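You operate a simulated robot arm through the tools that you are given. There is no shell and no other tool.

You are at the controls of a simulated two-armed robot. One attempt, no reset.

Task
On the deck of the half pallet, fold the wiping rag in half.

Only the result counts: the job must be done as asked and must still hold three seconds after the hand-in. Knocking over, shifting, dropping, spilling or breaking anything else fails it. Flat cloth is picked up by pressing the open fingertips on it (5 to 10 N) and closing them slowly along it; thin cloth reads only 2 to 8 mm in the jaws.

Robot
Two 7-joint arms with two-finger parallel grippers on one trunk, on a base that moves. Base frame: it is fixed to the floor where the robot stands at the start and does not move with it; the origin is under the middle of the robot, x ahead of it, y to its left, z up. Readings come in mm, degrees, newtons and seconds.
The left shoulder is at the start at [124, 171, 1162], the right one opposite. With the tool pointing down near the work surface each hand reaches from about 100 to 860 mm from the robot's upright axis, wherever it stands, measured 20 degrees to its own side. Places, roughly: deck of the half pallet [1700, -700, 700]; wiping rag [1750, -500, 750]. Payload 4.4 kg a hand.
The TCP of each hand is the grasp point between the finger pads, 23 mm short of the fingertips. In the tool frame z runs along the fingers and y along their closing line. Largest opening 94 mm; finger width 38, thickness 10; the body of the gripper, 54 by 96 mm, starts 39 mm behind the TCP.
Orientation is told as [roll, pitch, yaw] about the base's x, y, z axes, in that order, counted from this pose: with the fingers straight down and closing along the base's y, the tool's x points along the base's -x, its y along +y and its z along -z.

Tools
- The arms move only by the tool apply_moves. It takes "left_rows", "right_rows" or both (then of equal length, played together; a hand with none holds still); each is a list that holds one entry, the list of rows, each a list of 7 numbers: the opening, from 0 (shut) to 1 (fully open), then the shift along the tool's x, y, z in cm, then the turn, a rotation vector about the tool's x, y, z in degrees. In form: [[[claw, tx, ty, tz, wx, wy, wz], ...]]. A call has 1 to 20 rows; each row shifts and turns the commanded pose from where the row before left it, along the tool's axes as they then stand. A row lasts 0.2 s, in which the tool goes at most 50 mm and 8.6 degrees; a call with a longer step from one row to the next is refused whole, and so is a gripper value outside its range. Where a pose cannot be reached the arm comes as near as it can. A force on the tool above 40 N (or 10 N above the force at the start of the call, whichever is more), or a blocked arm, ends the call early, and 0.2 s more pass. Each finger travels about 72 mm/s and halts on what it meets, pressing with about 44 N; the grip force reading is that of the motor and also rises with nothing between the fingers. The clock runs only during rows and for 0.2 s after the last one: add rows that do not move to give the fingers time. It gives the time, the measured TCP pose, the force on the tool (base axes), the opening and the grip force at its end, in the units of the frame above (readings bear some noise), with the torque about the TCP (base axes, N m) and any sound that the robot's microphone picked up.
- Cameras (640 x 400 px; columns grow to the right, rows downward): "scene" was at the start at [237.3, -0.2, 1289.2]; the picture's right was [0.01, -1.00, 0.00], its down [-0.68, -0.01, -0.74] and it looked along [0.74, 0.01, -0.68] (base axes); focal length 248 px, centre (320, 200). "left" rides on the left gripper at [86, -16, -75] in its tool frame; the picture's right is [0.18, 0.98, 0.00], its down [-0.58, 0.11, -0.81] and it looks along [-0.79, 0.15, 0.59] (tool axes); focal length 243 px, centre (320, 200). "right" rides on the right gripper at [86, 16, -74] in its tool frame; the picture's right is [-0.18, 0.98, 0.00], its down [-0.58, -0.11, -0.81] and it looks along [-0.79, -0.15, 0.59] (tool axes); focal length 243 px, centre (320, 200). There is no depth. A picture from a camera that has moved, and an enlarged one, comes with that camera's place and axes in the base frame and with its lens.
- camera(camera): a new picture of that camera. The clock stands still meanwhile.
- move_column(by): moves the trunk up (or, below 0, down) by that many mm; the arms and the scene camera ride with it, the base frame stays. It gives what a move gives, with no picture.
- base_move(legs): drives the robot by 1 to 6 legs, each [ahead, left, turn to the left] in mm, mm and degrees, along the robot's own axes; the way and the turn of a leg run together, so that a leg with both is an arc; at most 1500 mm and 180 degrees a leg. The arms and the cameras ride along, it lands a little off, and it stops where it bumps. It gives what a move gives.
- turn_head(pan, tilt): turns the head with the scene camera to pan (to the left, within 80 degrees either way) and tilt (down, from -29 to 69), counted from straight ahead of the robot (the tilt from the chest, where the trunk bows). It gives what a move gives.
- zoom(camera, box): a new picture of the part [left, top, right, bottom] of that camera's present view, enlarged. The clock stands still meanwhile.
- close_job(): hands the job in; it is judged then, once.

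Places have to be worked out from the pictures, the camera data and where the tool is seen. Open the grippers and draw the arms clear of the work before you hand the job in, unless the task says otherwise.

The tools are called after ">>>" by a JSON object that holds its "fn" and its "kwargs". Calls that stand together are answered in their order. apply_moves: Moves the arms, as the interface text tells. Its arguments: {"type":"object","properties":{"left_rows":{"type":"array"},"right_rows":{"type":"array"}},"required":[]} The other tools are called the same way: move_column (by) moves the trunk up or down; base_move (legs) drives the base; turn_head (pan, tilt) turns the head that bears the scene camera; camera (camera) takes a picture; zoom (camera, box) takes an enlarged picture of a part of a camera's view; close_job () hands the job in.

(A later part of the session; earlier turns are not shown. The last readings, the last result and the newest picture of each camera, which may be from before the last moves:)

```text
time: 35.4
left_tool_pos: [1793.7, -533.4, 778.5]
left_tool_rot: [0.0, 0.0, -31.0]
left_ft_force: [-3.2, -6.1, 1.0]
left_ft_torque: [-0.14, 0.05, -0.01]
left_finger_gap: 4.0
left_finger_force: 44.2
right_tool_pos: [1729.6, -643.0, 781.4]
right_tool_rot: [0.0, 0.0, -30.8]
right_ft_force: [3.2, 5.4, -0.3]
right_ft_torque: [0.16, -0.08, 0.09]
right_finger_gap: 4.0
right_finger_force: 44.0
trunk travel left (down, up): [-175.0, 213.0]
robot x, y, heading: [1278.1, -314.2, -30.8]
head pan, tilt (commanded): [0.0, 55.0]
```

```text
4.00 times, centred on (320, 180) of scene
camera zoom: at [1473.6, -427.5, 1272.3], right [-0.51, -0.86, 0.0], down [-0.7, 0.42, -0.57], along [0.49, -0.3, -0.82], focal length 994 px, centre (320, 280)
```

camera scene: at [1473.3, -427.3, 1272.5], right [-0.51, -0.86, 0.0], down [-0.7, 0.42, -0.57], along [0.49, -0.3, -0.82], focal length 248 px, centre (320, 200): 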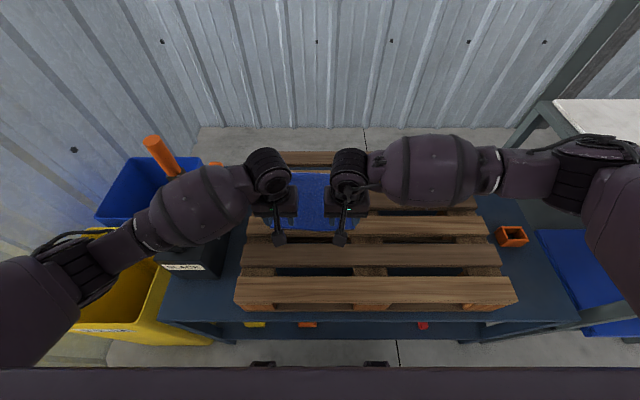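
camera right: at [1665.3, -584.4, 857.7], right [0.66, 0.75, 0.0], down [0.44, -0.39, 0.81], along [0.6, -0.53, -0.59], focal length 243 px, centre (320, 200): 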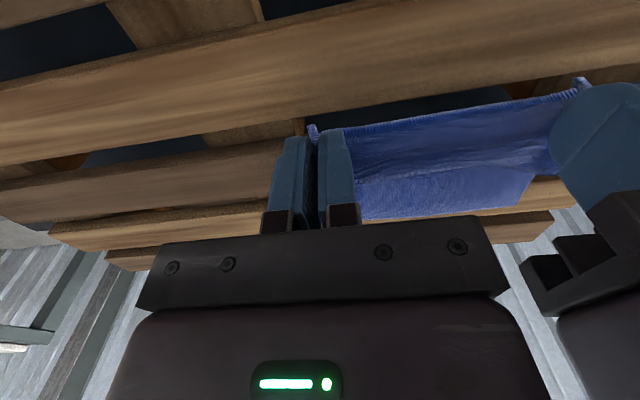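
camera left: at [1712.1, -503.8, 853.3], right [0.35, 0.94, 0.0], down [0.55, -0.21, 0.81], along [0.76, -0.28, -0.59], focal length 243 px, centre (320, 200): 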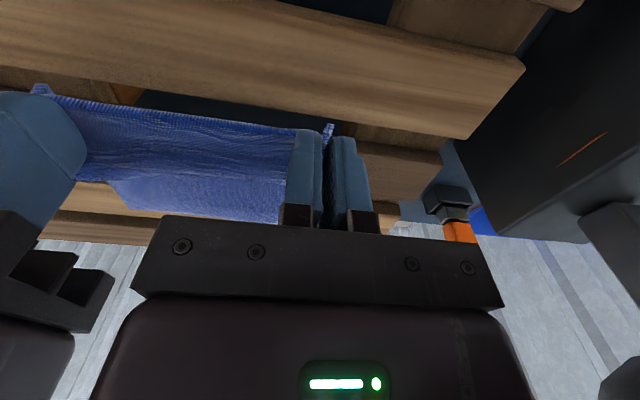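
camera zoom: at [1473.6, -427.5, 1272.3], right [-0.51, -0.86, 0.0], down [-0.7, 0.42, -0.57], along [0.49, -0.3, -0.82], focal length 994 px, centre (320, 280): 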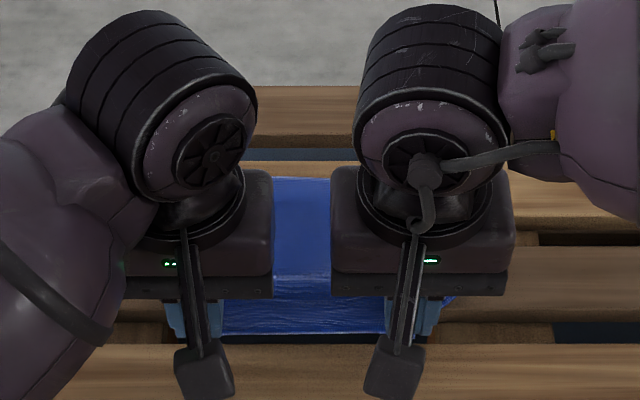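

The near edge is up, held cleanly by both jaws. I carry on over the fold line, easing the hands a little further inwards and tilting the fingers back towards me as the edge goes over.

>>> {"fn": "apply_moves", "kwargs": {"left_rows": [[[0, -0.635, -0.05, -0.36, 0, 0.62, 0], [0, -0.635, -0.05, -0.36, 0, 0.62, 0], [0, -0.635, -0.05, -0.36, 0, 0.62, 0], [0, -0.635, -0.05, -0.36, 0, 0.62, 0], [0, -0.635, 0, -0.36, 0, 0.62, 0], [0, -0.635, 0, -0.36, 0, 0.62, 0], [0, -0.635, 0, -0.36, 0, 0.62, 0], [0, -0.635, 0, -0.36, 0, 0.62, 0], [0, 0, 0, 0, 0, 0, 0]]], "right_rows": [[[0, -0.635, 0.05, -0.36, 0, 0.62, 0], [0, -0.635, 0.05, -0.36, 0, 0.62, 0], [0, -0.635, 0.05, -0.36, 0, 0.62, 0], [0, -0.635, 0.05, -0.36, 0, 0.62, 0], [0, -0.635, 0, -0.36, 0, 0.62, 0], [0, -0.635, 0, -0.36, 0, 0.62, 0], [0, -0.635, 0, -0.36, 0, 0.62, 0], [0, -0.635, 0, -0.36, 0, 0.62, 0], [0, 0, 0, 0, 0, 0, 0]]]}}

>>> {"fn": "camera", "kwargs": {"camera": "left"}}

>>> {"fn": "camera", "kwargs": {"camera": "right"}}

>>> {"fn": "camera", "kwargs": {"camera": "scene"}}

```text
time: 37.4
left_tool_pos: [1838.9, -561.8, 804.9]
left_tool_rot: [-0.1, 5.0, -30.9]
left_ft_force: [0.9, -1.5, 1.5]
left_ft_torque: [0.01, 0.0, 0.04]
left_finger_gap: 4.0
left_finger_force: 43.9
right_tool_pos: [1774.4, -666.7, 808.7]
right_tool_rot: [0.0, 5.0, -30.9]
right_ft_force: [1.4, 1.1, -0.3]
right_ft_torque: [0.01, -0.01, 0.04]
right_finger_gap: 4.2
right_finger_force: 43.8
trunk travel left (down, up): [-175.0, 213.0]
robot x, y, heading: [1277.1, -312.4, -30.9]
head pan, tilt (commanded): [0.0, 55.0]
```

```text
taken
camera left: at [1761.3, -535.1, 888.2], right [0.35, 0.94, 0.02], down [0.61, -0.24, 0.75], along [0.71, -0.25, -0.66], focal length 243 px, centre (320, 200)
```

left: 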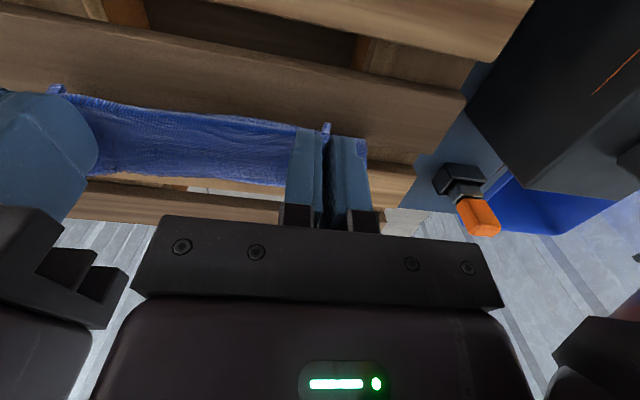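

```text
taken
camera right: at [1717.1, -611.7, 891.3], right [0.66, 0.75, -0.02], down [0.5, -0.43, 0.75], along [0.56, -0.51, -0.66], focal length 243 px, centre (320, 200)
```

right: 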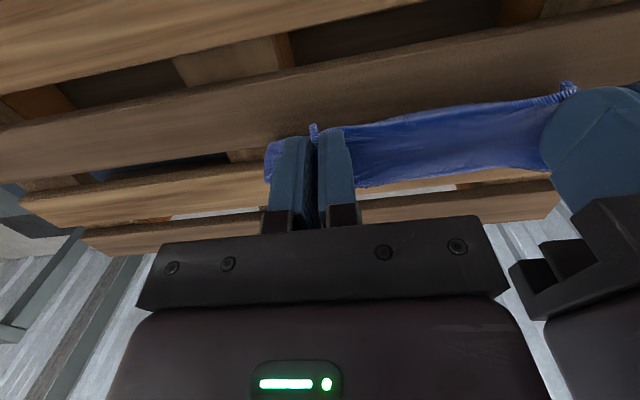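

```text
taken
camera scene: at [1473.5, -427.4, 1272.3], right [-0.51, -0.86, 0.0], down [-0.7, 0.42, -0.57], along [0.49, -0.3, -0.82], focal length 248 px, centre (320, 200)
```

scene: 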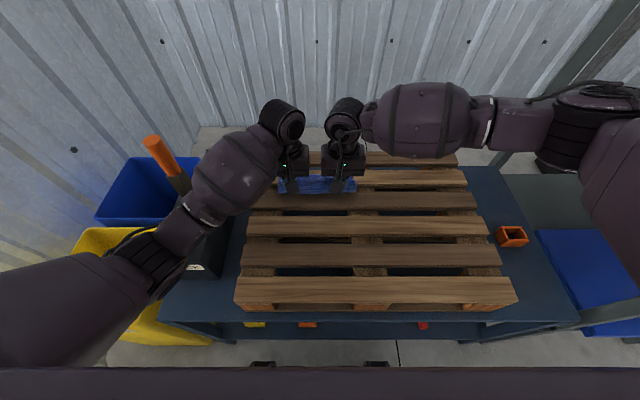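

The cloth now hangs below the hands near the fold line, tensions are small. I check the enlarged scene view for the lower half before going on.

>>> {"fn": "zoom", "kwargs": {"camera": "scene", "box": [260, 120, 380, 200]}}

>>> {"fn": "zoom", "kwargs": {"camera": "right", "box": [220, 60, 620, 260]}}

```text
5.00 times, centred on (320, 160) of scene
camera zoom: at [1473.5, -427.4, 1272.3], right [-0.51, -0.86, 0.0], down [-0.7, 0.42, -0.57], along [0.49, -0.3, -0.82], focal length 1243 px, centre (320, 400)
```

zoom: 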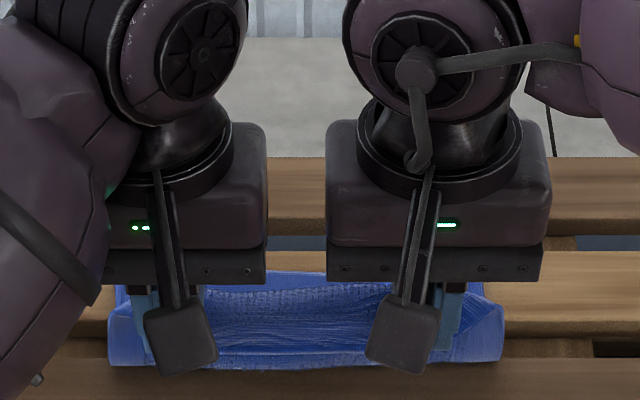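

```text
1.60 times, centred on (420, 160) of right
camera zoom: at [1717.1, -611.7, 891.3], right [0.66, 0.75, -0.02], down [0.5, -0.43, 0.75], along [0.56, -0.51, -0.66], focal length 388 px, centre (160, 264)
```

zoom: 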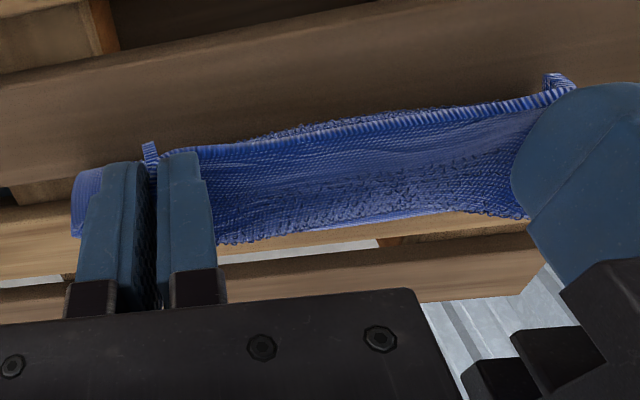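

The lower half lies still on the deck with its far edge in place, and the loop front is near 1890. I carry on over to the far side, tilting to about 15°.

>>> {"fn": "apply_moves", "kwargs": {"left_rows": [[[0, -0.704, 0, 0.104, 0, 1.25, 0], [0, -0.704, 0, 0.104, 0, 1.25, 0], [0, -0.704, 0, 0.104, 0, 1.25, 0], [0, -0.704, 0, 0.104, 0, 1.25, 0], [0, -0.704, 0, 0.104, 0, 1.25, 0], [0, -0.704, 0, 0.104, 0, 1.25, 0], [0, -0.704, 0, 0.104, 0, 1.25, 0], [0, -0.704, 0, 0.104, 0, 1.25, 0], [0, 0, 0, 0, 0, 0, 0]]], "right_rows": [[[0, -0.704, 0, 0.12, 0, 1.25, 0], [0, -0.704, 0, 0.12, 0, 1.25, 0], [0, -0.704, 0, 0.12, 0, 1.25, 0], [0, -0.704, 0, 0.12, 0, 1.25, 0], [0, -0.704, 0, 0.12, 0, 1.25, 0], [0, -0.704, 0, 0.12, 0, 1.25, 0], [0, -0.704, 0, 0.12, 0, 1.25, 0], [0, -0.704, 0, 0.12, 0, 1.25, 0], [0, 0, 0, 0, 0, 0, 0]]]}}

>>> {"fn": "zoom", "kwargs": {"camera": "right", "box": [220, 60, 620, 260]}}

>>> {"fn": "zoom", "kwargs": {"camera": "scene", "box": [240, 110, 400, 210]}}

>>> {"fn": "camera", "kwargs": {"camera": "scene"}}

```text
time: 39.4
left_tool_pos: [1883.0, -591.2, 790.3]
left_tool_rot: [0.0, 14.8, -31.0]
left_ft_force: [-0.1, -0.5, 0.4]
left_ft_torque: [0.0, -0.04, -0.01]
left_finger_gap: 4.0
left_finger_force: 43.8
right_tool_pos: [1823.1, -693.5, 789.6]
right_tool_rot: [0.0, 15.0, -31.0]
right_ft_force: [-1.1, 1.0, -0.6]
right_ft_torque: [-0.04, -0.01, 0.02]
right_finger_gap: 4.2
right_finger_force: 44.7
trunk travel left (down, up): [-175.0, 213.0]
robot x, y, heading: [1278.7, -311.1, -31.0]
head pan, tilt (commanded): [0.0, 55.0]
```

```text
1.60 times, centred on (420, 160) of right
camera zoom: at [1777.5, -646.9, 884.9], right [0.66, 0.75, -0.05], down [0.6, -0.49, 0.63], along [0.45, -0.44, -0.78], focal length 388 px, centre (160, 264)
```

zoom: 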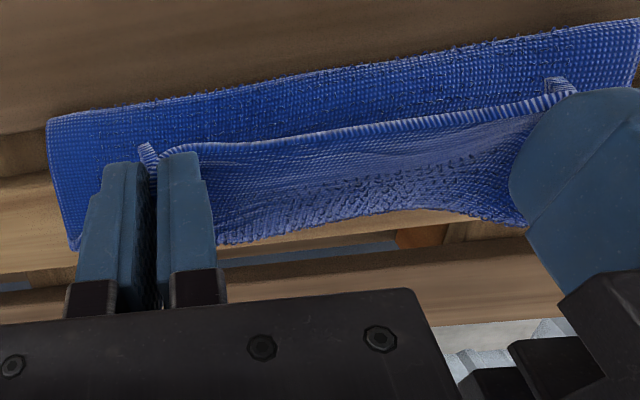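

```text
4.00 times, centred on (320, 160) of scene
camera zoom: at [1473.4, -427.4, 1272.4], right [-0.51, -0.86, 0.0], down [-0.7, 0.42, -0.57], along [0.49, -0.3, -0.82], focal length 994 px, centre (320, 360)
```

zoom: 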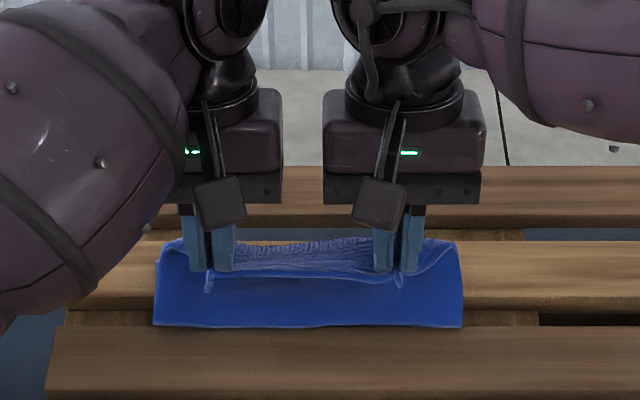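

```text
taken
camera scene: at [1473.4, -427.4, 1272.4], right [-0.51, -0.86, 0.0], down [-0.7, 0.42, -0.57], along [0.49, -0.3, -0.82], focal length 248 px, centre (320, 200)
```

scene: 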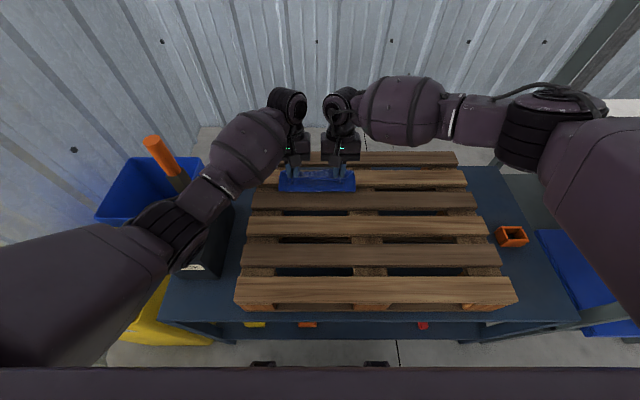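

The fold is forming well: lower far edge still near 1976, loop front near 1905, hands at 1919 and z 790. I carry on forward and down with the tilt growing to 30°, stopping about 10 mm above the lower layer.

>>> {"fn": "apply_moves", "kwargs": {"left_rows": [[[0, -0.524, 0, 0.27, 0, 1.875, 0], [0, -0.524, 0, 0.27, 0, 1.875, 0], [0, -0.524, 0, 0.27, 0, 1.875, 0], [0, -0.524, 0, 0.27, 0, 1.875, 0], [0, -0.524, 0, 0.27, 0, 1.875, 0], [0, -0.524, 0, 0.27, 0, 1.875, 0], [0, -0.524, 0, 0.27, 0, 1.875, 0], [0, -0.524, 0, 0.27, 0, 1.875, 0], [0, 0, 0, 0, 0, 0, 0]]], "right_rows": [[[0, -0.524, 0, 0.27, 0, 1.875, 0], [0, -0.524, 0, 0.27, 0, 1.875, 0], [0, -0.524, 0, 0.27, 0, 1.875, 0], [0, -0.524, 0, 0.27, 0, 1.875, 0], [0, -0.524, 0, 0.27, 0, 1.875, 0], [0, -0.524, 0, 0.27, 0, 1.875, 0], [0, -0.524, 0, 0.27, 0, 1.875, 0], [0, -0.524, 0, 0.27, 0, 1.875, 0], [0, 0, 0, 0, 0, 0, 0]]]}}

>>> {"fn": "zoom", "kwargs": {"camera": "right", "box": [220, 60, 620, 260]}}

>>> {"fn": "zoom", "kwargs": {"camera": "scene", "box": [240, 110, 400, 210]}}

>>> {"fn": "camera", "kwargs": {"camera": "left"}}

```text
time: 41.4
left_tool_pos: [1909.9, -606.7, 754.1]
left_tool_rot: [0.0, 29.9, -31.0]
left_ft_force: [-0.3, -1.3, 0.6]
left_ft_torque: [-0.02, 0.01, 0.01]
left_finger_gap: 3.9
left_finger_force: 44.3
right_tool_pos: [1845.7, -710.9, 754.8]
right_tool_rot: [0.0, 30.0, -31.0]
right_ft_force: [1.5, 1.6, 1.1]
right_ft_torque: [0.01, -0.04, 0.06]
right_finger_gap: 3.9
right_finger_force: 44.4
trunk travel left (down, up): [-175.0, 213.0]
robot x, y, heading: [1283.9, -313.1, -31.0]
head pan, tilt (commanded): [0.0, 55.0]
```

```text
1.60 times, centred on (420, 160) of right
camera zoom: at [1824.5, -677.1, 863.1], right [0.64, 0.76, -0.09], down [0.72, -0.56, 0.41], along [0.26, -0.33, -0.91], focal length 388 px, centre (160, 264)
```

zoom: 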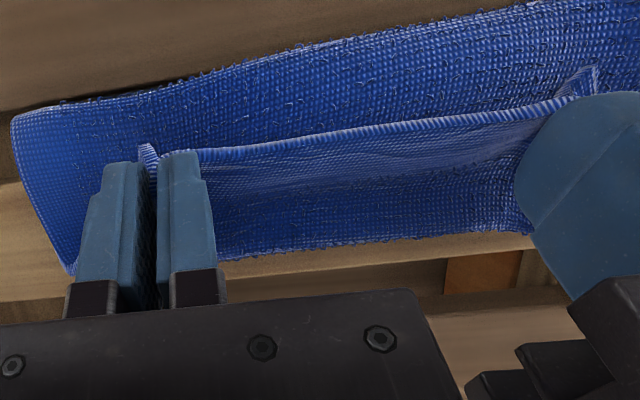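

```text
4.00 times, centred on (320, 160) of scene
camera zoom: at [1473.4, -427.3, 1272.4], right [-0.51, -0.86, 0.0], down [-0.7, 0.42, -0.57], along [0.49, -0.3, -0.82], focal length 994 px, centre (320, 360)
```

zoom: 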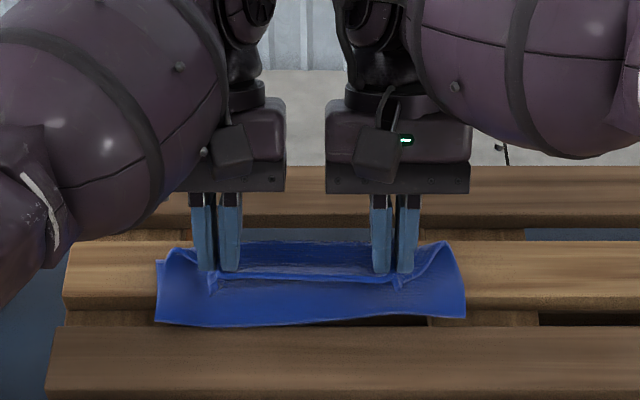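

```text
taken
camera left: at [1869.9, -601.2, 862.2], right [0.37, 0.92, 0.09], down [0.83, -0.37, 0.41], along [0.41, -0.07, -0.91], focal length 243 px, centre (320, 200)
```

left: 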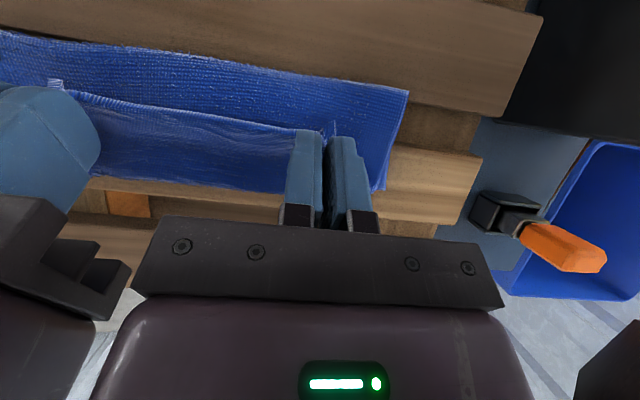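

Both hands are at 1949 with a 30° tilt and the upper layer lies over the lower; the loop front still sits near 1902, so there is some slack in the loop. I lower straight down about 8 mm until a light touch.

>>> {"fn": "apply_moves", "kwargs": {"left_rows": [[[0, -0.08, 0, 0.139, 0, 0, 0], [0, -0.08, 0, 0.139, 0, 0, 0], [0, -0.08, 0, 0.139, 0, 0, 0], [0, -0.08, 0, 0.139, 0, 0, 0], [0, -0.08, 0, 0.139, 0, 0, 0], [0, 0, 0, 0, 0, 0, 0]]], "right_rows": [[[0, -0.08, 0, 0.139, 0, 0, 0], [0, -0.08, 0, 0.139, 0, 0, 0], [0, -0.08, 0, 0.139, 0, 0, 0], [0, -0.08, 0, 0.139, 0, 0, 0], [0, -0.08, 0, 0.139, 0, 0, 0], [0, 0, 0, 0, 0, 0, 0]]]}}

>>> {"fn": "zoom", "kwargs": {"camera": "scene", "box": [260, 150, 380, 225]}}

>>> {"fn": "zoom", "kwargs": {"camera": "left", "box": [20, 20, 440, 250]}}

```text
time: 42.8
left_tool_pos: [1910.1, -606.6, 749.5]
left_tool_rot: [-0.1, 29.8, -31.0]
left_ft_force: [0.8, -1.7, 7.5]
left_ft_torque: [-0.03, -0.13, 0.03]
left_finger_gap: 3.8
left_finger_force: 44.0
right_tool_pos: [1846.1, -709.4, 746.5]
right_tool_rot: [0.0, 29.8, -31.0]
right_ft_force: [-0.1, -0.8, 11.7]
right_ft_torque: [-0.09, -0.04, 0.02]
right_finger_gap: 4.0
right_finger_force: 43.9
trunk travel left (down, up): [-175.0, 213.0]
robot x, y, heading: [1278.6, -311.5, -31.1]
head pan, tilt (commanded): [0.0, 55.0]
```

```text
5.33 times, centred on (320, 188) of scene
camera zoom: at [1472.1, -426.7, 1272.9], right [-0.51, -0.86, 0.0], down [-0.7, 0.42, -0.57], along [0.49, -0.3, -0.82], focal length 1326 px, centre (320, 267)
```

zoom: 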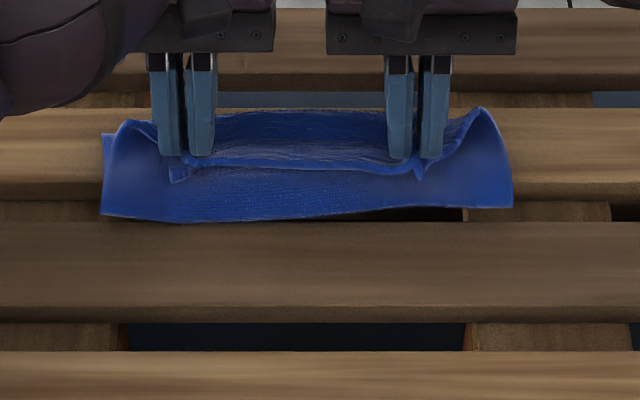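

```text
1.52 times, centred on (230, 135) of left
camera zoom: at [1869.2, -601.0, 856.1], right [0.37, 0.92, 0.09], down [0.83, -0.37, 0.41], along [0.41, -0.08, -0.91], focal length 370 px, centre (457, 299)
```

zoom: 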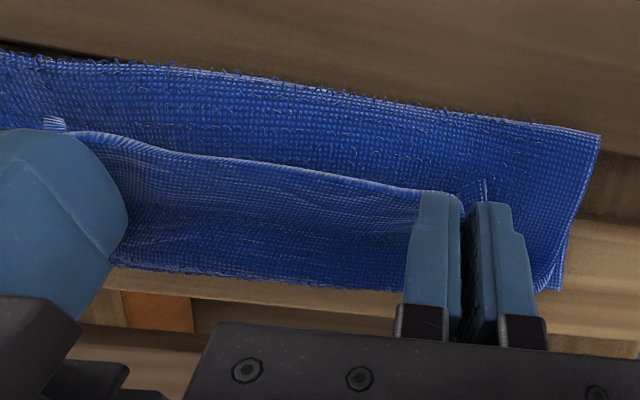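

The fingertips touch (7 and 12 N) and the lower far edge is still at about 1973, but the loop front sits 20 mm too far (1903 instead of 1882), with the slack standing up as a bulge. I raise 10 mm and bring the edge back towards me so that the loop rolls down onto the fourth slat.

>>> {"fn": "apply_moves", "kwargs": {"left_rows": [[[0, 0.25, 0, -0.433, 0, 0, 0], [0, 0.25, 0, -0.433, 0, 0, 0], [0, 0.52, 0, 0.3, 0, 0, 0], [0, 0.52, 0, 0.3, 0, 0, 0], [0, 0.52, 0, 0.3, 0, 0, 0], [0, 0.52, 0, 0.3, 0, 0, 0], [0, 0.52, 0, 0.3, 0, 0, 0], [0, 0.52, 0, 0.3, 0, 0, 0], [0, 0.52, 0, 0.3, 0, 0, 0], [0, 0, 0, 0, 0, 0, 0]]], "right_rows": [[[0, 0.25, 0, -0.433, 0, 0, 0], [0, 0.25, 0, -0.433, 0, 0, 0], [0, 0.52, 0, 0.3, 0, 0, 0], [0, 0.52, 0, 0.3, 0, 0, 0], [0, 0.52, 0, 0.3, 0, 0, 0], [0, 0.52, 0, 0.3, 0, 0, 0], [0, 0.52, 0, 0.3, 0, 0, 0], [0, 0.52, 0, 0.3, 0, 0, 0], [0, 0.52, 0, 0.3, 0, 0, 0], [0, 0, 0, 0, 0, 0, 0]]]}}

>>> {"fn": "zoom", "kwargs": {"camera": "scene", "box": [260, 150, 380, 225]}}

>>> {"fn": "zoom", "kwargs": {"camera": "left", "box": [20, 20, 440, 250]}}

>>> {"fn": "zoom", "kwargs": {"camera": "right", "box": [200, 20, 620, 250]}}

```text
time: 45.0
left_tool_pos: [1874.6, -583.6, 756.2]
left_tool_rot: [0.0, 30.0, -30.8]
left_ft_force: [-0.1, -1.6, -0.3]
left_ft_torque: [-0.04, 0.0, 0.04]
left_finger_gap: 4.0
left_finger_force: 43.8
right_tool_pos: [1812.8, -687.9, 755.8]
right_tool_rot: [0.0, 29.9, -30.9]
right_ft_force: [-0.4, 0.6, 0.3]
right_ft_torque: [0.01, -0.05, 0.04]
right_finger_gap: 3.9
right_finger_force: 44.1
trunk travel left (down, up): [-175.0, 213.0]
robot x, y, heading: [1279.3, -306.6, -30.9]
head pan, tilt (commanded): [0.0, 55.0]
```

```text
5.33 times, centred on (320, 188) of scene
camera zoom: at [1473.5, -427.5, 1272.3], right [-0.51, -0.86, 0.0], down [-0.7, 0.42, -0.57], along [0.49, -0.3, -0.82], focal length 1326 px, centre (320, 267)
```

zoom: 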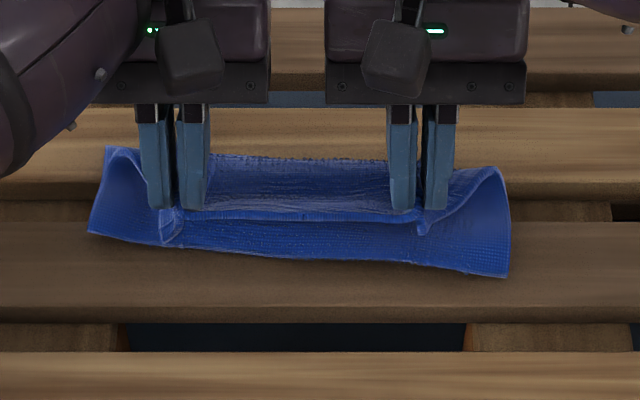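

```text
1.52 times, centred on (230, 135) of left
camera zoom: at [1834.9, -578.9, 863.8], right [0.37, 0.92, 0.09], down [0.83, -0.37, 0.41], along [0.41, -0.07, -0.91], focal length 370 px, centre (457, 299)
```

zoom: 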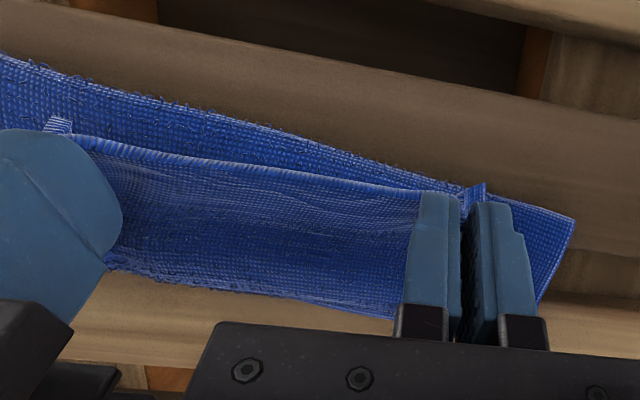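

```text
1.52 times, centred on (410, 135) of right
camera zoom: at [1790.3, -655.2, 865.0], right [0.64, 0.76, -0.09], down [0.72, -0.56, 0.41], along [0.26, -0.33, -0.91], focal length 370 px, centre (183, 299)
```

zoom: 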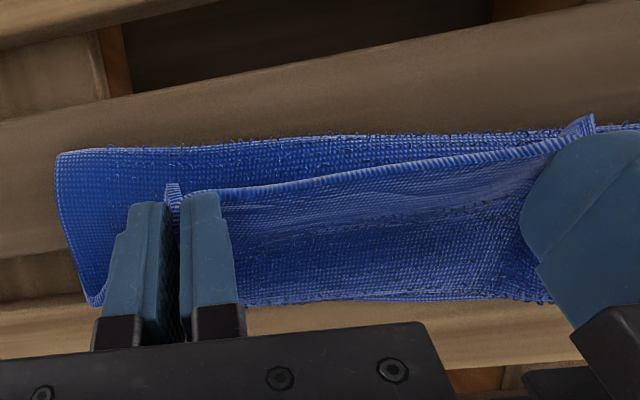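

The whole rag came along about 25 mm towards me and skewed a little, because the stiff loop pushed it. I raise the edge and take it back over to the near side, so the lower half lies down again before I repeat the fold with a lower, more tilted path.

>>> {"fn": "apply_moves", "kwargs": {"left_rows": [[[0, 0.365, 0, -0.635, 0, 0, 0], [0, 0.365, 0, -0.635, 0, 0, 0], [0, 0.365, 0, -0.635, 0, 0, 0], [0, 0.365, 0, -0.635, 0, 0, 0], [0, 0.365, 0, -0.635, 0, 0, 0], [0, 0.365, 0, -0.635, 0, 0, 0], [0, 0.693, 0, 0.4, 0, 0, 0], [0, 0.693, 0, 0.4, 0, 0, 0], [0, 0.693, 0, 0.4, 0, 0, 0], [0, 0.693, 0, 0.4, 0, 0, 0], [0, 0.693, 0, 0.4, 0, 0, 0], [0, 0.693, 0, 0.4, 0, 0, 0], [0, 0.693, 0, 0.4, 0, 0, 0], [0, 0.693, 0, 0.4, 0, 0, 0], [0, 0, 0, 0, 0, 0, 0]]], "right_rows": [[[0, 0.365, 0, -0.635, 0, 0, 0], [0, 0.365, 0, -0.635, 0, 0, 0], [0, 0.365, 0, -0.635, 0, 0, 0], [0, 0.365, 0, -0.635, 0, 0, 0], [0, 0.365, 0, -0.635, 0, 0, 0], [0, 0.365, 0, -0.635, 0, 0, 0], [0, 0.693, 0, 0.4, 0, 0, 0], [0, 0.693, 0, 0.4, 0, 0, 0], [0, 0.693, 0, 0.4, 0, 0, 0], [0, 0.693, 0, 0.4, 0, 0, 0], [0, 0.693, 0, 0.4, 0, 0, 0], [0, 0.693, 0, 0.4, 0, 0, 0], [0, 0.693, 0, 0.4, 0, 0, 0], [0, 0.693, 0, 0.4, 0, 0, 0], [0, 0, 0, 0, 0, 0, 0]]]}}

>>> {"fn": "zoom", "kwargs": {"camera": "scene", "box": [240, 130, 400, 230]}}

>>> {"fn": "camera", "kwargs": {"camera": "left"}}

>>> {"fn": "camera", "kwargs": {"camera": "right"}}

```text
time: 48.2
left_tool_pos: [1818.7, -551.6, 799.8]
left_tool_rot: [0.0, 30.0, -31.0]
left_ft_force: [0.1, -0.6, 0.6]
left_ft_torque: [0.01, -0.03, 0.02]
left_finger_gap: 4.0
left_finger_force: 44.2
right_tool_pos: [1757.4, -654.2, 800.5]
right_tool_rot: [0.0, 30.0, -31.0]
right_ft_force: [0.5, 0.4, 0.3]
right_ft_torque: [-0.02, 0.0, 0.03]
right_finger_gap: 3.9
right_finger_force: 43.7
trunk travel left (down, up): [-175.0, 213.0]
robot x, y, heading: [1278.9, -309.8, -31.2]
head pan, tilt (commanded): [0.0, 55.0]
```

```text
4.00 times, centred on (320, 180) of scene
camera zoom: at [1473.6, -427.5, 1272.3], right [-0.51, -0.86, 0.0], down [-0.7, 0.42, -0.57], along [0.49, -0.3, -0.82], focal length 994 px, centre (320, 280)
```

zoom: 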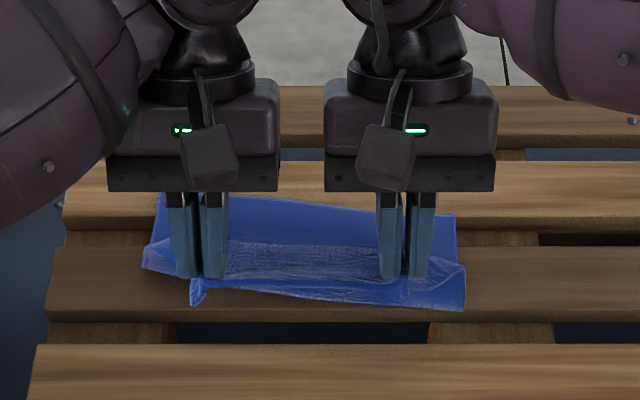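

```text
taken
camera left: at [1779.0, -546.3, 907.2], right [0.37, 0.92, 0.09], down [0.83, -0.37, 0.41], along [0.41, -0.07, -0.91], focal length 243 px, centre (320, 200)
```

left: 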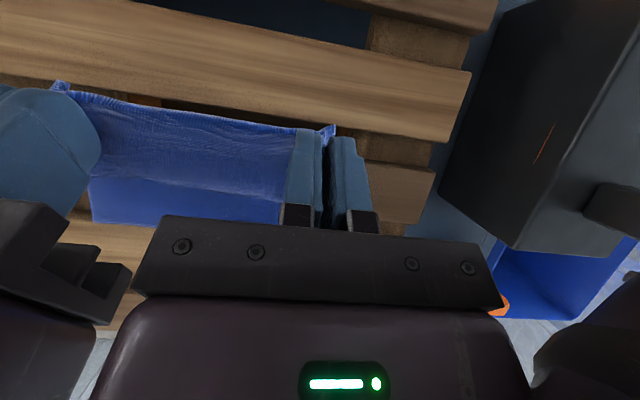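

```text
taken
camera right: at [1734.6, -621.7, 909.3], right [0.64, 0.76, -0.09], down [0.72, -0.56, 0.41], along [0.26, -0.33, -0.91], focal length 243 px, centre (320, 200)
```

right: 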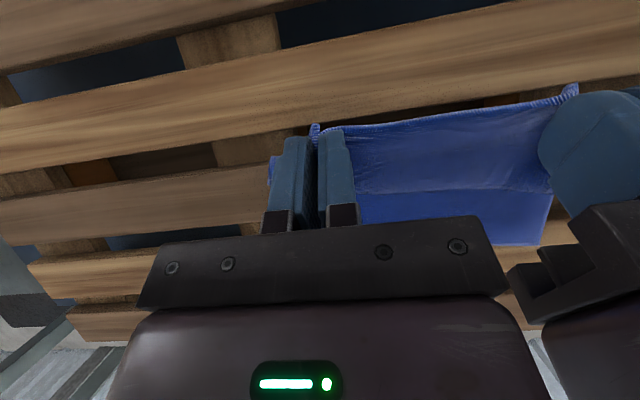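

The far edge of the lower half now runs from (1951, 507) to (1931, 294), a skew of about 5°. I take the edge a bit nearer, setting the hands parallel to that skew, and then lower the trunk 50 mm for more reach in the tilted pose.

>>> {"fn": "apply_moves", "kwargs": {"left_rows": [[[0, 0.468, 0.16, 0.27, 0, 0, 0], [0, 0.468, 0.16, 0.27, 0, 0, 0], [0, 0.468, 0.16, 0.27, 0, 0, 0], [0, 0.468, 0.16, 0.27, 0, 0, 0], [0, 0.468, 0.16, 0.27, 0, 0, 0], [0, 0, 0, 0, 0, 0, 0]]], "right_rows": [[[0, 0.675, 0.16, 0.39, 0, 0, 0], [0, 0.675, 0.16, 0.39, 0, 0, 0], [0, 0.675, 0.16, 0.39, 0, 0, 0], [0, 0.675, 0.16, 0.39, 0, 0, 0], [0, 0.675, 0.16, 0.39, 0, 0, 0], [0, 0, 0, 0, 0, 0, 0]]]}}

>>> {"fn": "move_column", "kwargs": {"by": -50}}

>>> {"fn": "camera", "kwargs": {"camera": "scene"}}

>>> {"fn": "zoom", "kwargs": {"camera": "scene", "box": [240, 130, 400, 230]}}

```text
time: 49.6
left_tool_pos: [1801.5, -530.1, 799.0]
left_tool_rot: [0.1, 30.0, -31.0]
left_ft_force: [0.2, -1.2, 0.4]
left_ft_torque: [0.02, -0.04, 0.01]
left_finger_gap: 4.0
left_finger_force: 43.9
right_tool_pos: [1728.5, -628.0, 798.8]
right_tool_rot: [0.0, 29.9, -31.1]
right_ft_force: [-0.2, 0.5, -0.4]
right_ft_torque: [0.01, -0.02, 0.02]
right_finger_gap: 3.9
right_finger_force: 44.3
trunk travel left (down, up): [-175.0, 213.0]
robot x, y, heading: [1280.6, -312.1, -30.8]
head pan, tilt (commanded): [0.0, 55.0]
```

```text
time: 50.5
left_tool_pos: [1801.1, -529.4, 750.1]
left_tool_rot: [0.0, 29.9, -30.9]
left_ft_force: [-0.2, -1.4, 0.5]
left_ft_torque: [0.01, -0.03, 0.01]
left_finger_gap: 4.1
left_finger_force: 43.8
right_tool_pos: [1726.9, -628.2, 750.8]
right_tool_rot: [0.0, 29.8, -30.9]
right_ft_force: [0.0, 1.7, 0.7]
right_ft_torque: [0.01, -0.05, 0.04]
right_finger_gap: 4.1
right_finger_force: 43.3
trunk travel left (down, up): [-125.0, 263.0]
robot x, y, heading: [1276.7, -309.2, -30.8]
head pan, tilt (commanded): [0.0, 55.0]
```

```text
taken
camera scene: at [1516.8, -453.4, 1213.5], right [-0.51, -0.86, 0.0], down [-0.7, 0.42, -0.57], along [0.49, -0.3, -0.82], focal length 248 px, centre (320, 200)
```

scene: 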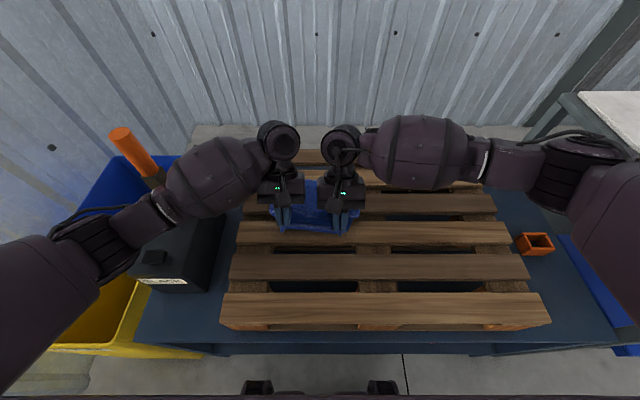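

```text
4.00 times, centred on (320, 180) of scene
camera zoom: at [1516.8, -453.4, 1213.5], right [-0.51, -0.86, 0.0], down [-0.7, 0.42, -0.57], along [0.49, -0.3, -0.82], focal length 994 px, centre (320, 280)
```

zoom: 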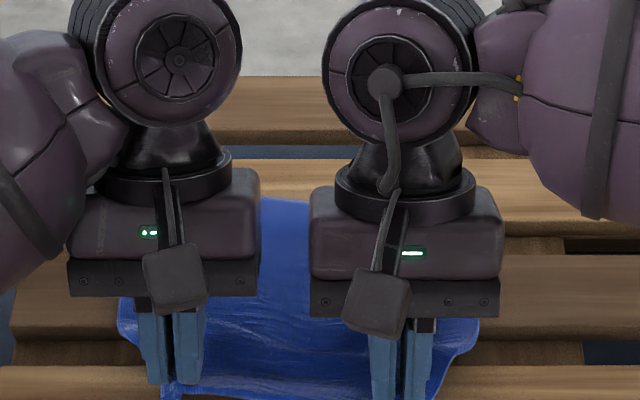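

The rag is mostly flat again, with its far edge near 1943 mid-width. I now repeat the fold on a lower path with the tilt growing from 30° to 37°, stopping part-way to look.

>>> {"fn": "apply_moves", "kwargs": {"left_rows": [[[0, 0.271, 0, -0.629, 0, 0, 0], [0, 0.271, 0, -0.629, 0, 0, 0], [0, 0.271, 0, -0.629, 0, 0, 0], [0, 0.271, 0, -0.629, 0, 0, 0], [0, 0.271, 0, -0.629, 0, 0, 0], [0, -0.526, -0.06, -0.414, 0, 0.75, 0], [0, -0.526, -0.06, -0.414, 0, 0.75, 0], [0, -0.526, -0.06, -0.414, 0, 0.75, 0], [0, -0.526, -0.06, -0.414, 0, 0.75, 0], [0, -0.667, -0.06, -0.229, 0, 1.0, 0], [0, -0.667, -0.06, -0.229, 0, 1.0, 0], [0, -0.667, -0.06, -0.229, 0, 1.0, 0], [0, -0.667, -0.06, -0.229, 0, 1.0, 0], [0, 0, 0, 0, 0, 0, 0]]], "right_rows": [[[0, 0.271, 0, -0.629, 0, 0, 0], [0, 0.271, 0, -0.629, 0, 0, 0], [0, 0.271, 0, -0.629, 0, 0, 0], [0, 0.271, 0, -0.629, 0, 0, 0], [0, 0.271, 0, -0.629, 0, 0, 0], [0, -0.526, -0.06, -0.414, 0, 0.75, 0], [0, -0.526, -0.06, -0.414, 0, 0.75, 0], [0, -0.526, -0.06, -0.414, 0, 0.75, 0], [0, -0.526, -0.06, -0.414, 0, 0.75, 0], [0, -0.667, -0.06, -0.229, 0, 1.0, 0], [0, -0.667, -0.06, -0.229, 0, 1.0, 0], [0, -0.667, -0.06, -0.229, 0, 1.0, 0], [0, -0.667, -0.06, -0.229, 0, 1.0, 0], [0, 0, 0, 0, 0, 0, 0]]]}}

>>> {"fn": "zoom", "kwargs": {"camera": "scene", "box": [240, 140, 400, 240]}}

>>> {"fn": "camera", "kwargs": {"camera": "left"}}

>>> {"fn": "camera", "kwargs": {"camera": "right"}}

>>> {"fn": "camera", "kwargs": {"camera": "scene"}}

```text
time: 53.5
left_tool_pos: [1846.7, -564.6, 780.4]
left_tool_rot: [0.0, 37.0, -31.0]
left_ft_force: [0.1, -1.2, 0.0]
left_ft_torque: [0.02, -0.03, 0.02]
left_finger_gap: 4.0
left_finger_force: 43.7
right_tool_pos: [1775.0, -663.5, 778.4]
right_tool_rot: [0.0, 36.9, -30.9]
right_ft_force: [0.9, 0.0, 0.0]
right_ft_torque: [-0.02, -0.05, 0.03]
right_finger_gap: 4.1
right_finger_force: 44.3
trunk travel left (down, up): [-125.0, 263.0]
robot x, y, heading: [1278.9, -311.2, -31.1]
head pan, tilt (commanded): [0.0, 55.0]
```

```text
4.00 times, centred on (320, 190) of scene
camera zoom: at [1517.3, -453.7, 1213.2], right [-0.51, -0.86, 0.0], down [-0.7, 0.42, -0.57], along [0.49, -0.3, -0.82], focal length 994 px, centre (320, 240)
```

zoom: 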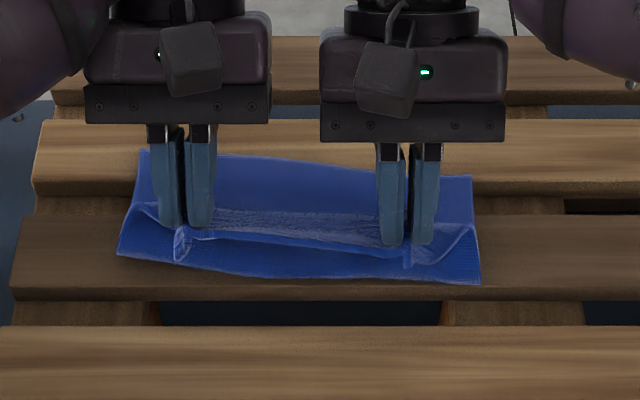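

```text
taken
camera left: at [1818.6, -566.4, 891.7], right [0.38, 0.92, 0.11], down [0.87, -0.4, 0.29], along [0.31, -0.02, -0.95], focal length 243 px, centre (320, 200)
```

left: 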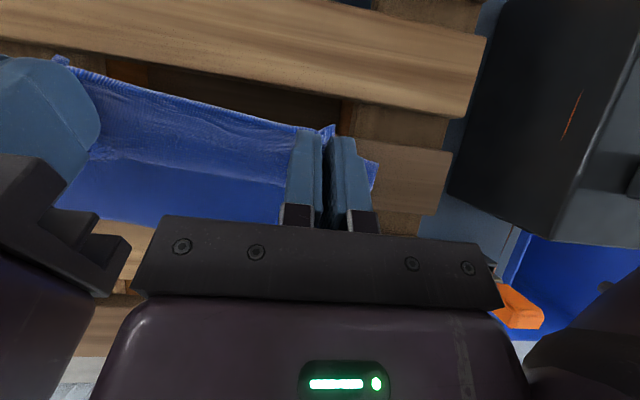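

```text
taken
camera right: at [1764.7, -636.9, 891.9], right [0.63, 0.77, -0.11], down [0.76, -0.58, 0.29], along [0.16, -0.27, -0.95], focal length 243 px, centre (320, 200)
```

right: 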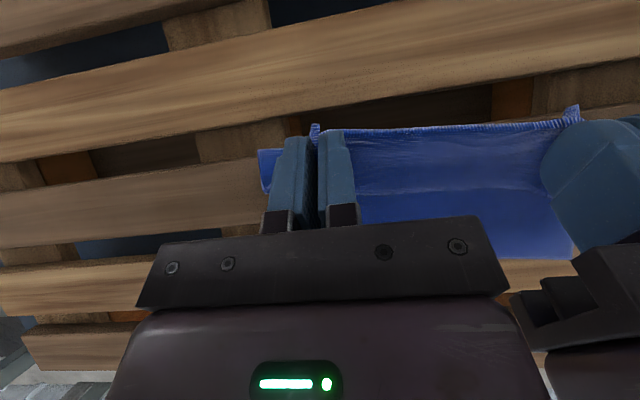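

```text
taken
camera scene: at [1517.3, -453.7, 1213.2], right [-0.51, -0.86, 0.0], down [-0.7, 0.42, -0.57], along [0.49, -0.3, -0.82], focal length 248 px, centre (320, 200)
```

scene: 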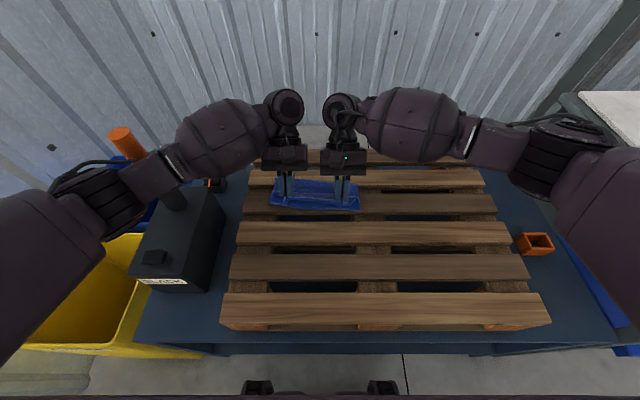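

The far edge runs 1957 (left) to 1934 (right), and the loop front about 80 mm before it. Clearance of the left forearm from the SLACK handle works out at about 80 mm. I go on towards the far edge, lowering and tilting to about 45°.

>>> {"fn": "apply_moves", "kwargs": {"left_rows": [[[0, -0.537, -0.05, -0.089, 0, 0.83, 0], [0, -0.537, -0.05, -0.089, 0, 0.83, 0], [0, -0.537, -0.05, -0.089, 0, 0.83, 0], [0, -0.537, -0.05, -0.089, 0, 0.83, 0], [0, -0.532, -0.05, -0.119, 0, 0.83, 0], [0, -0.532, -0.05, -0.119, 0, 0.83, 0], [0, -0.532, -0.05, -0.119, 0, 0.83, 0], [0, -0.532, -0.05, -0.119, 0, 0.83, 0], [0, -0.524, 0, -0.15, 0, 0.83, 0], [0, -0.524, 0, -0.15, 0, 0.83, 0], [0, 0, 0, 0, 0, 0, 0]]], "right_rows": [[[0, -0.526, -0.05, -0.079, 0, 0.83, 0], [0, -0.526, -0.05, -0.079, 0, 0.83, 0], [0, -0.526, -0.05, -0.079, 0, 0.83, 0], [0, -0.526, -0.05, -0.079, 0, 0.83, 0], [0, -0.521, -0.05, -0.109, 0, 0.83, 0], [0, -0.521, -0.05, -0.109, 0, 0.83, 0], [0, -0.521, -0.05, -0.109, 0, 0.83, 0], [0, -0.521, -0.05, -0.109, 0, 0.83, 0], [0, -0.513, 0, -0.139, 0, 0.83, 0], [0, -0.513, 0, -0.139, 0, 0.83, 0], [0, 0, 0, 0, 0, 0, 0]]]}}

>>> {"fn": "zoom", "kwargs": {"camera": "scene", "box": [240, 140, 400, 240]}}

>>> {"fn": "camera", "kwargs": {"camera": "left"}}

>>> {"fn": "camera", "kwargs": {"camera": "right"}}

>>> {"fn": "camera", "kwargs": {"camera": "scene"}}

```text
time: 55.9
left_tool_pos: [1888.1, -593.2, 754.9]
left_tool_rot: [0.0, 45.3, -30.9]
left_ft_force: [-1.2, -0.7, 0.1]
left_ft_torque: [-0.03, -0.03, 0.01]
left_finger_gap: 4.0
left_finger_force: 44.2
right_tool_pos: [1813.9, -689.7, 753.3]
right_tool_rot: [0.0, 45.3, -30.9]
right_ft_force: [0.4, 0.8, 1.5]
right_ft_torque: [0.01, -0.04, 0.01]
right_finger_gap: 3.9
right_finger_force: 43.2
trunk travel left (down, up): [-125.0, 263.0]
robot x, y, heading: [1279.5, -309.5, -31.1]
head pan, tilt (commanded): [0.0, 55.0]
```

```text
4.00 times, centred on (320, 190) of scene
camera zoom: at [1517.2, -453.6, 1213.3], right [-0.51, -0.86, 0.0], down [-0.7, 0.42, -0.57], along [0.49, -0.3, -0.82], focal length 994 px, centre (320, 240)
```

zoom: 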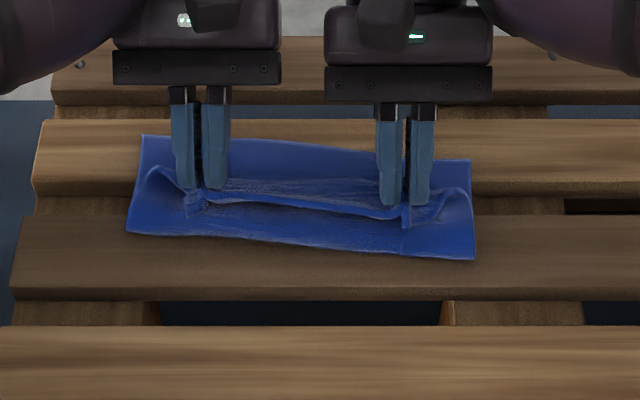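

```text
taken
camera left: at [1871.9, -601.9, 867.4], right [0.4, 0.91, 0.13], down [0.9, -0.41, 0.15], along [0.19, 0.06, -0.98], focal length 243 px, centre (320, 200)
```

left: 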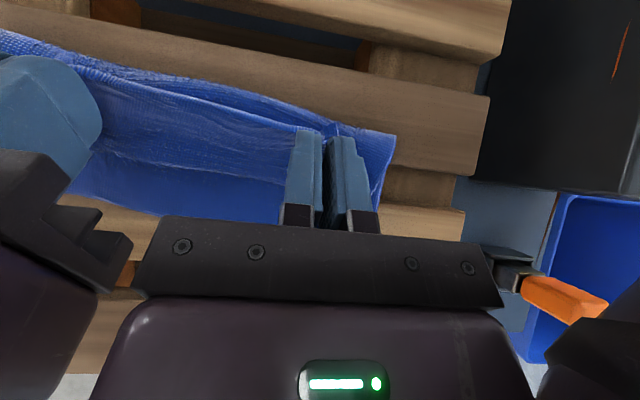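

```text
taken
camera right: at [1817.1, -671.5, 868.5], right [0.62, 0.78, -0.13], down [0.79, -0.6, 0.15], along [0.04, -0.2, -0.98], focal length 243 px, centre (320, 200)
```

right: 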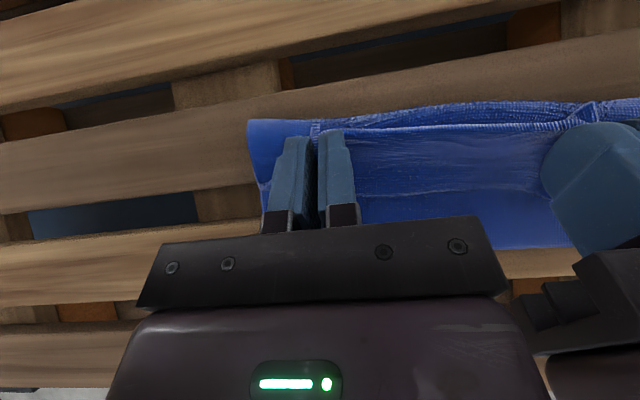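

```text
taken
camera scene: at [1517.2, -453.6, 1213.3], right [-0.51, -0.86, 0.0], down [-0.7, 0.42, -0.57], along [0.49, -0.3, -0.82], focal length 248 px, centre (320, 200)
```

scene: 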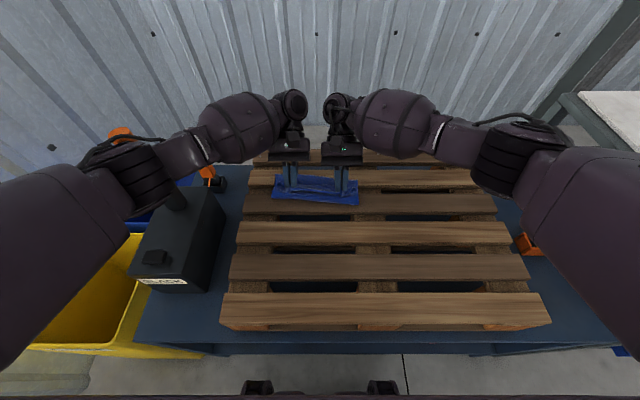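

The lower half now moves with the loop: the far edge is 1964/1952 under the hands and the loop front is about 78 mm before it. I lower the held edge onto the lower layer here (about 7 mm).

>>> {"fn": "apply_moves", "kwargs": {"left_rows": [[[0, -0.125, 0, 0.123, 0, 0, 0], [0, -0.125, 0, 0.123, 0, 0, 0], [0, -0.125, 0, 0.123, 0, 0, 0], [0, -0.125, 0, 0.123, 0, 0, 0], [0, 0, 0, 0, 0, 0, 0]]], "right_rows": [[[0, -0.125, 0, 0.123, 0, 0, 0], [0, -0.125, 0, 0.123, 0, 0, 0], [0, -0.125, 0, 0.123, 0, 0, 0], [0, -0.1, 0, 0.1, 0, 0, 0], [0, 0, 0, 0, 0, 0, 0]]]}}

>>> {"fn": "zoom", "kwargs": {"camera": "scene", "box": [250, 150, 380, 230]}}

>>> {"fn": "zoom", "kwargs": {"camera": "left", "box": [20, 20, 440, 250]}}

```text
time: 57.1
left_tool_pos: [1886.1, -594.2, 748.9]
left_tool_rot: [0.1, 45.2, -31.0]
left_ft_force: [2.2, 0.9, 8.8]
left_ft_torque: [0.04, -0.07, 0.02]
left_finger_gap: 3.7
left_finger_force: 43.7
right_tool_pos: [1813.0, -689.3, 747.1]
right_tool_rot: [0.0, 45.1, -31.0]
right_ft_force: [2.1, -0.3, 10.3]
right_ft_torque: [-0.01, -0.07, 0.04]
right_finger_gap: 3.9
right_finger_force: 44.2
trunk travel left (down, up): [-125.0, 263.0]
robot x, y, heading: [1283.4, -311.9, -31.2]
head pan, tilt (commanded): [0.0, 55.0]
```

```text
4.92 times, centred on (315, 190) of scene
camera zoom: at [1516.2, -452.8, 1213.9], right [-0.51, -0.86, 0.0], down [-0.7, 0.42, -0.57], along [0.49, -0.3, -0.82], focal length 1224 px, centre (345, 249)
```

zoom: 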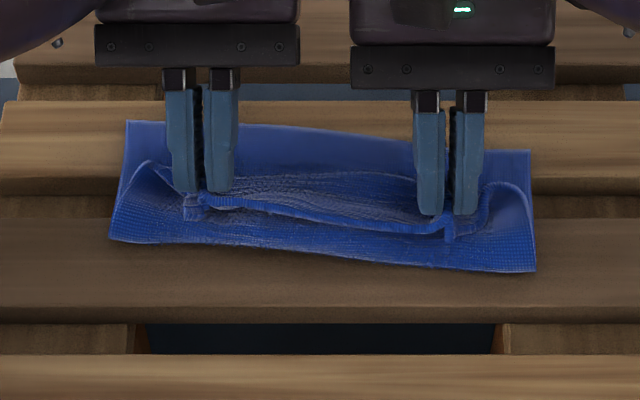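

```text
1.52 times, centred on (230, 135) of left
camera zoom: at [1870.6, -602.7, 862.5], right [0.39, 0.91, 0.13], down [0.9, -0.41, 0.16], along [0.2, 0.06, -0.98], focal length 370 px, centre (457, 299)
```

zoom: 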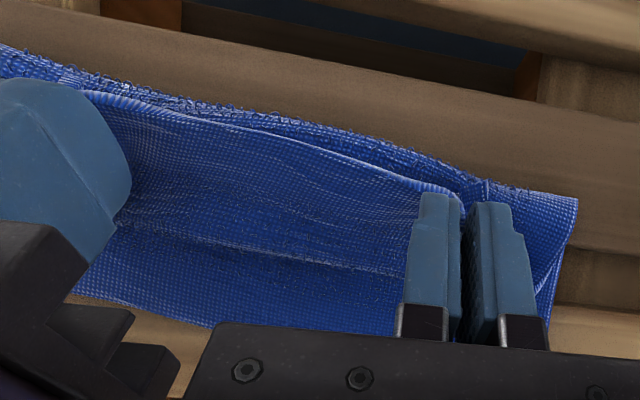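

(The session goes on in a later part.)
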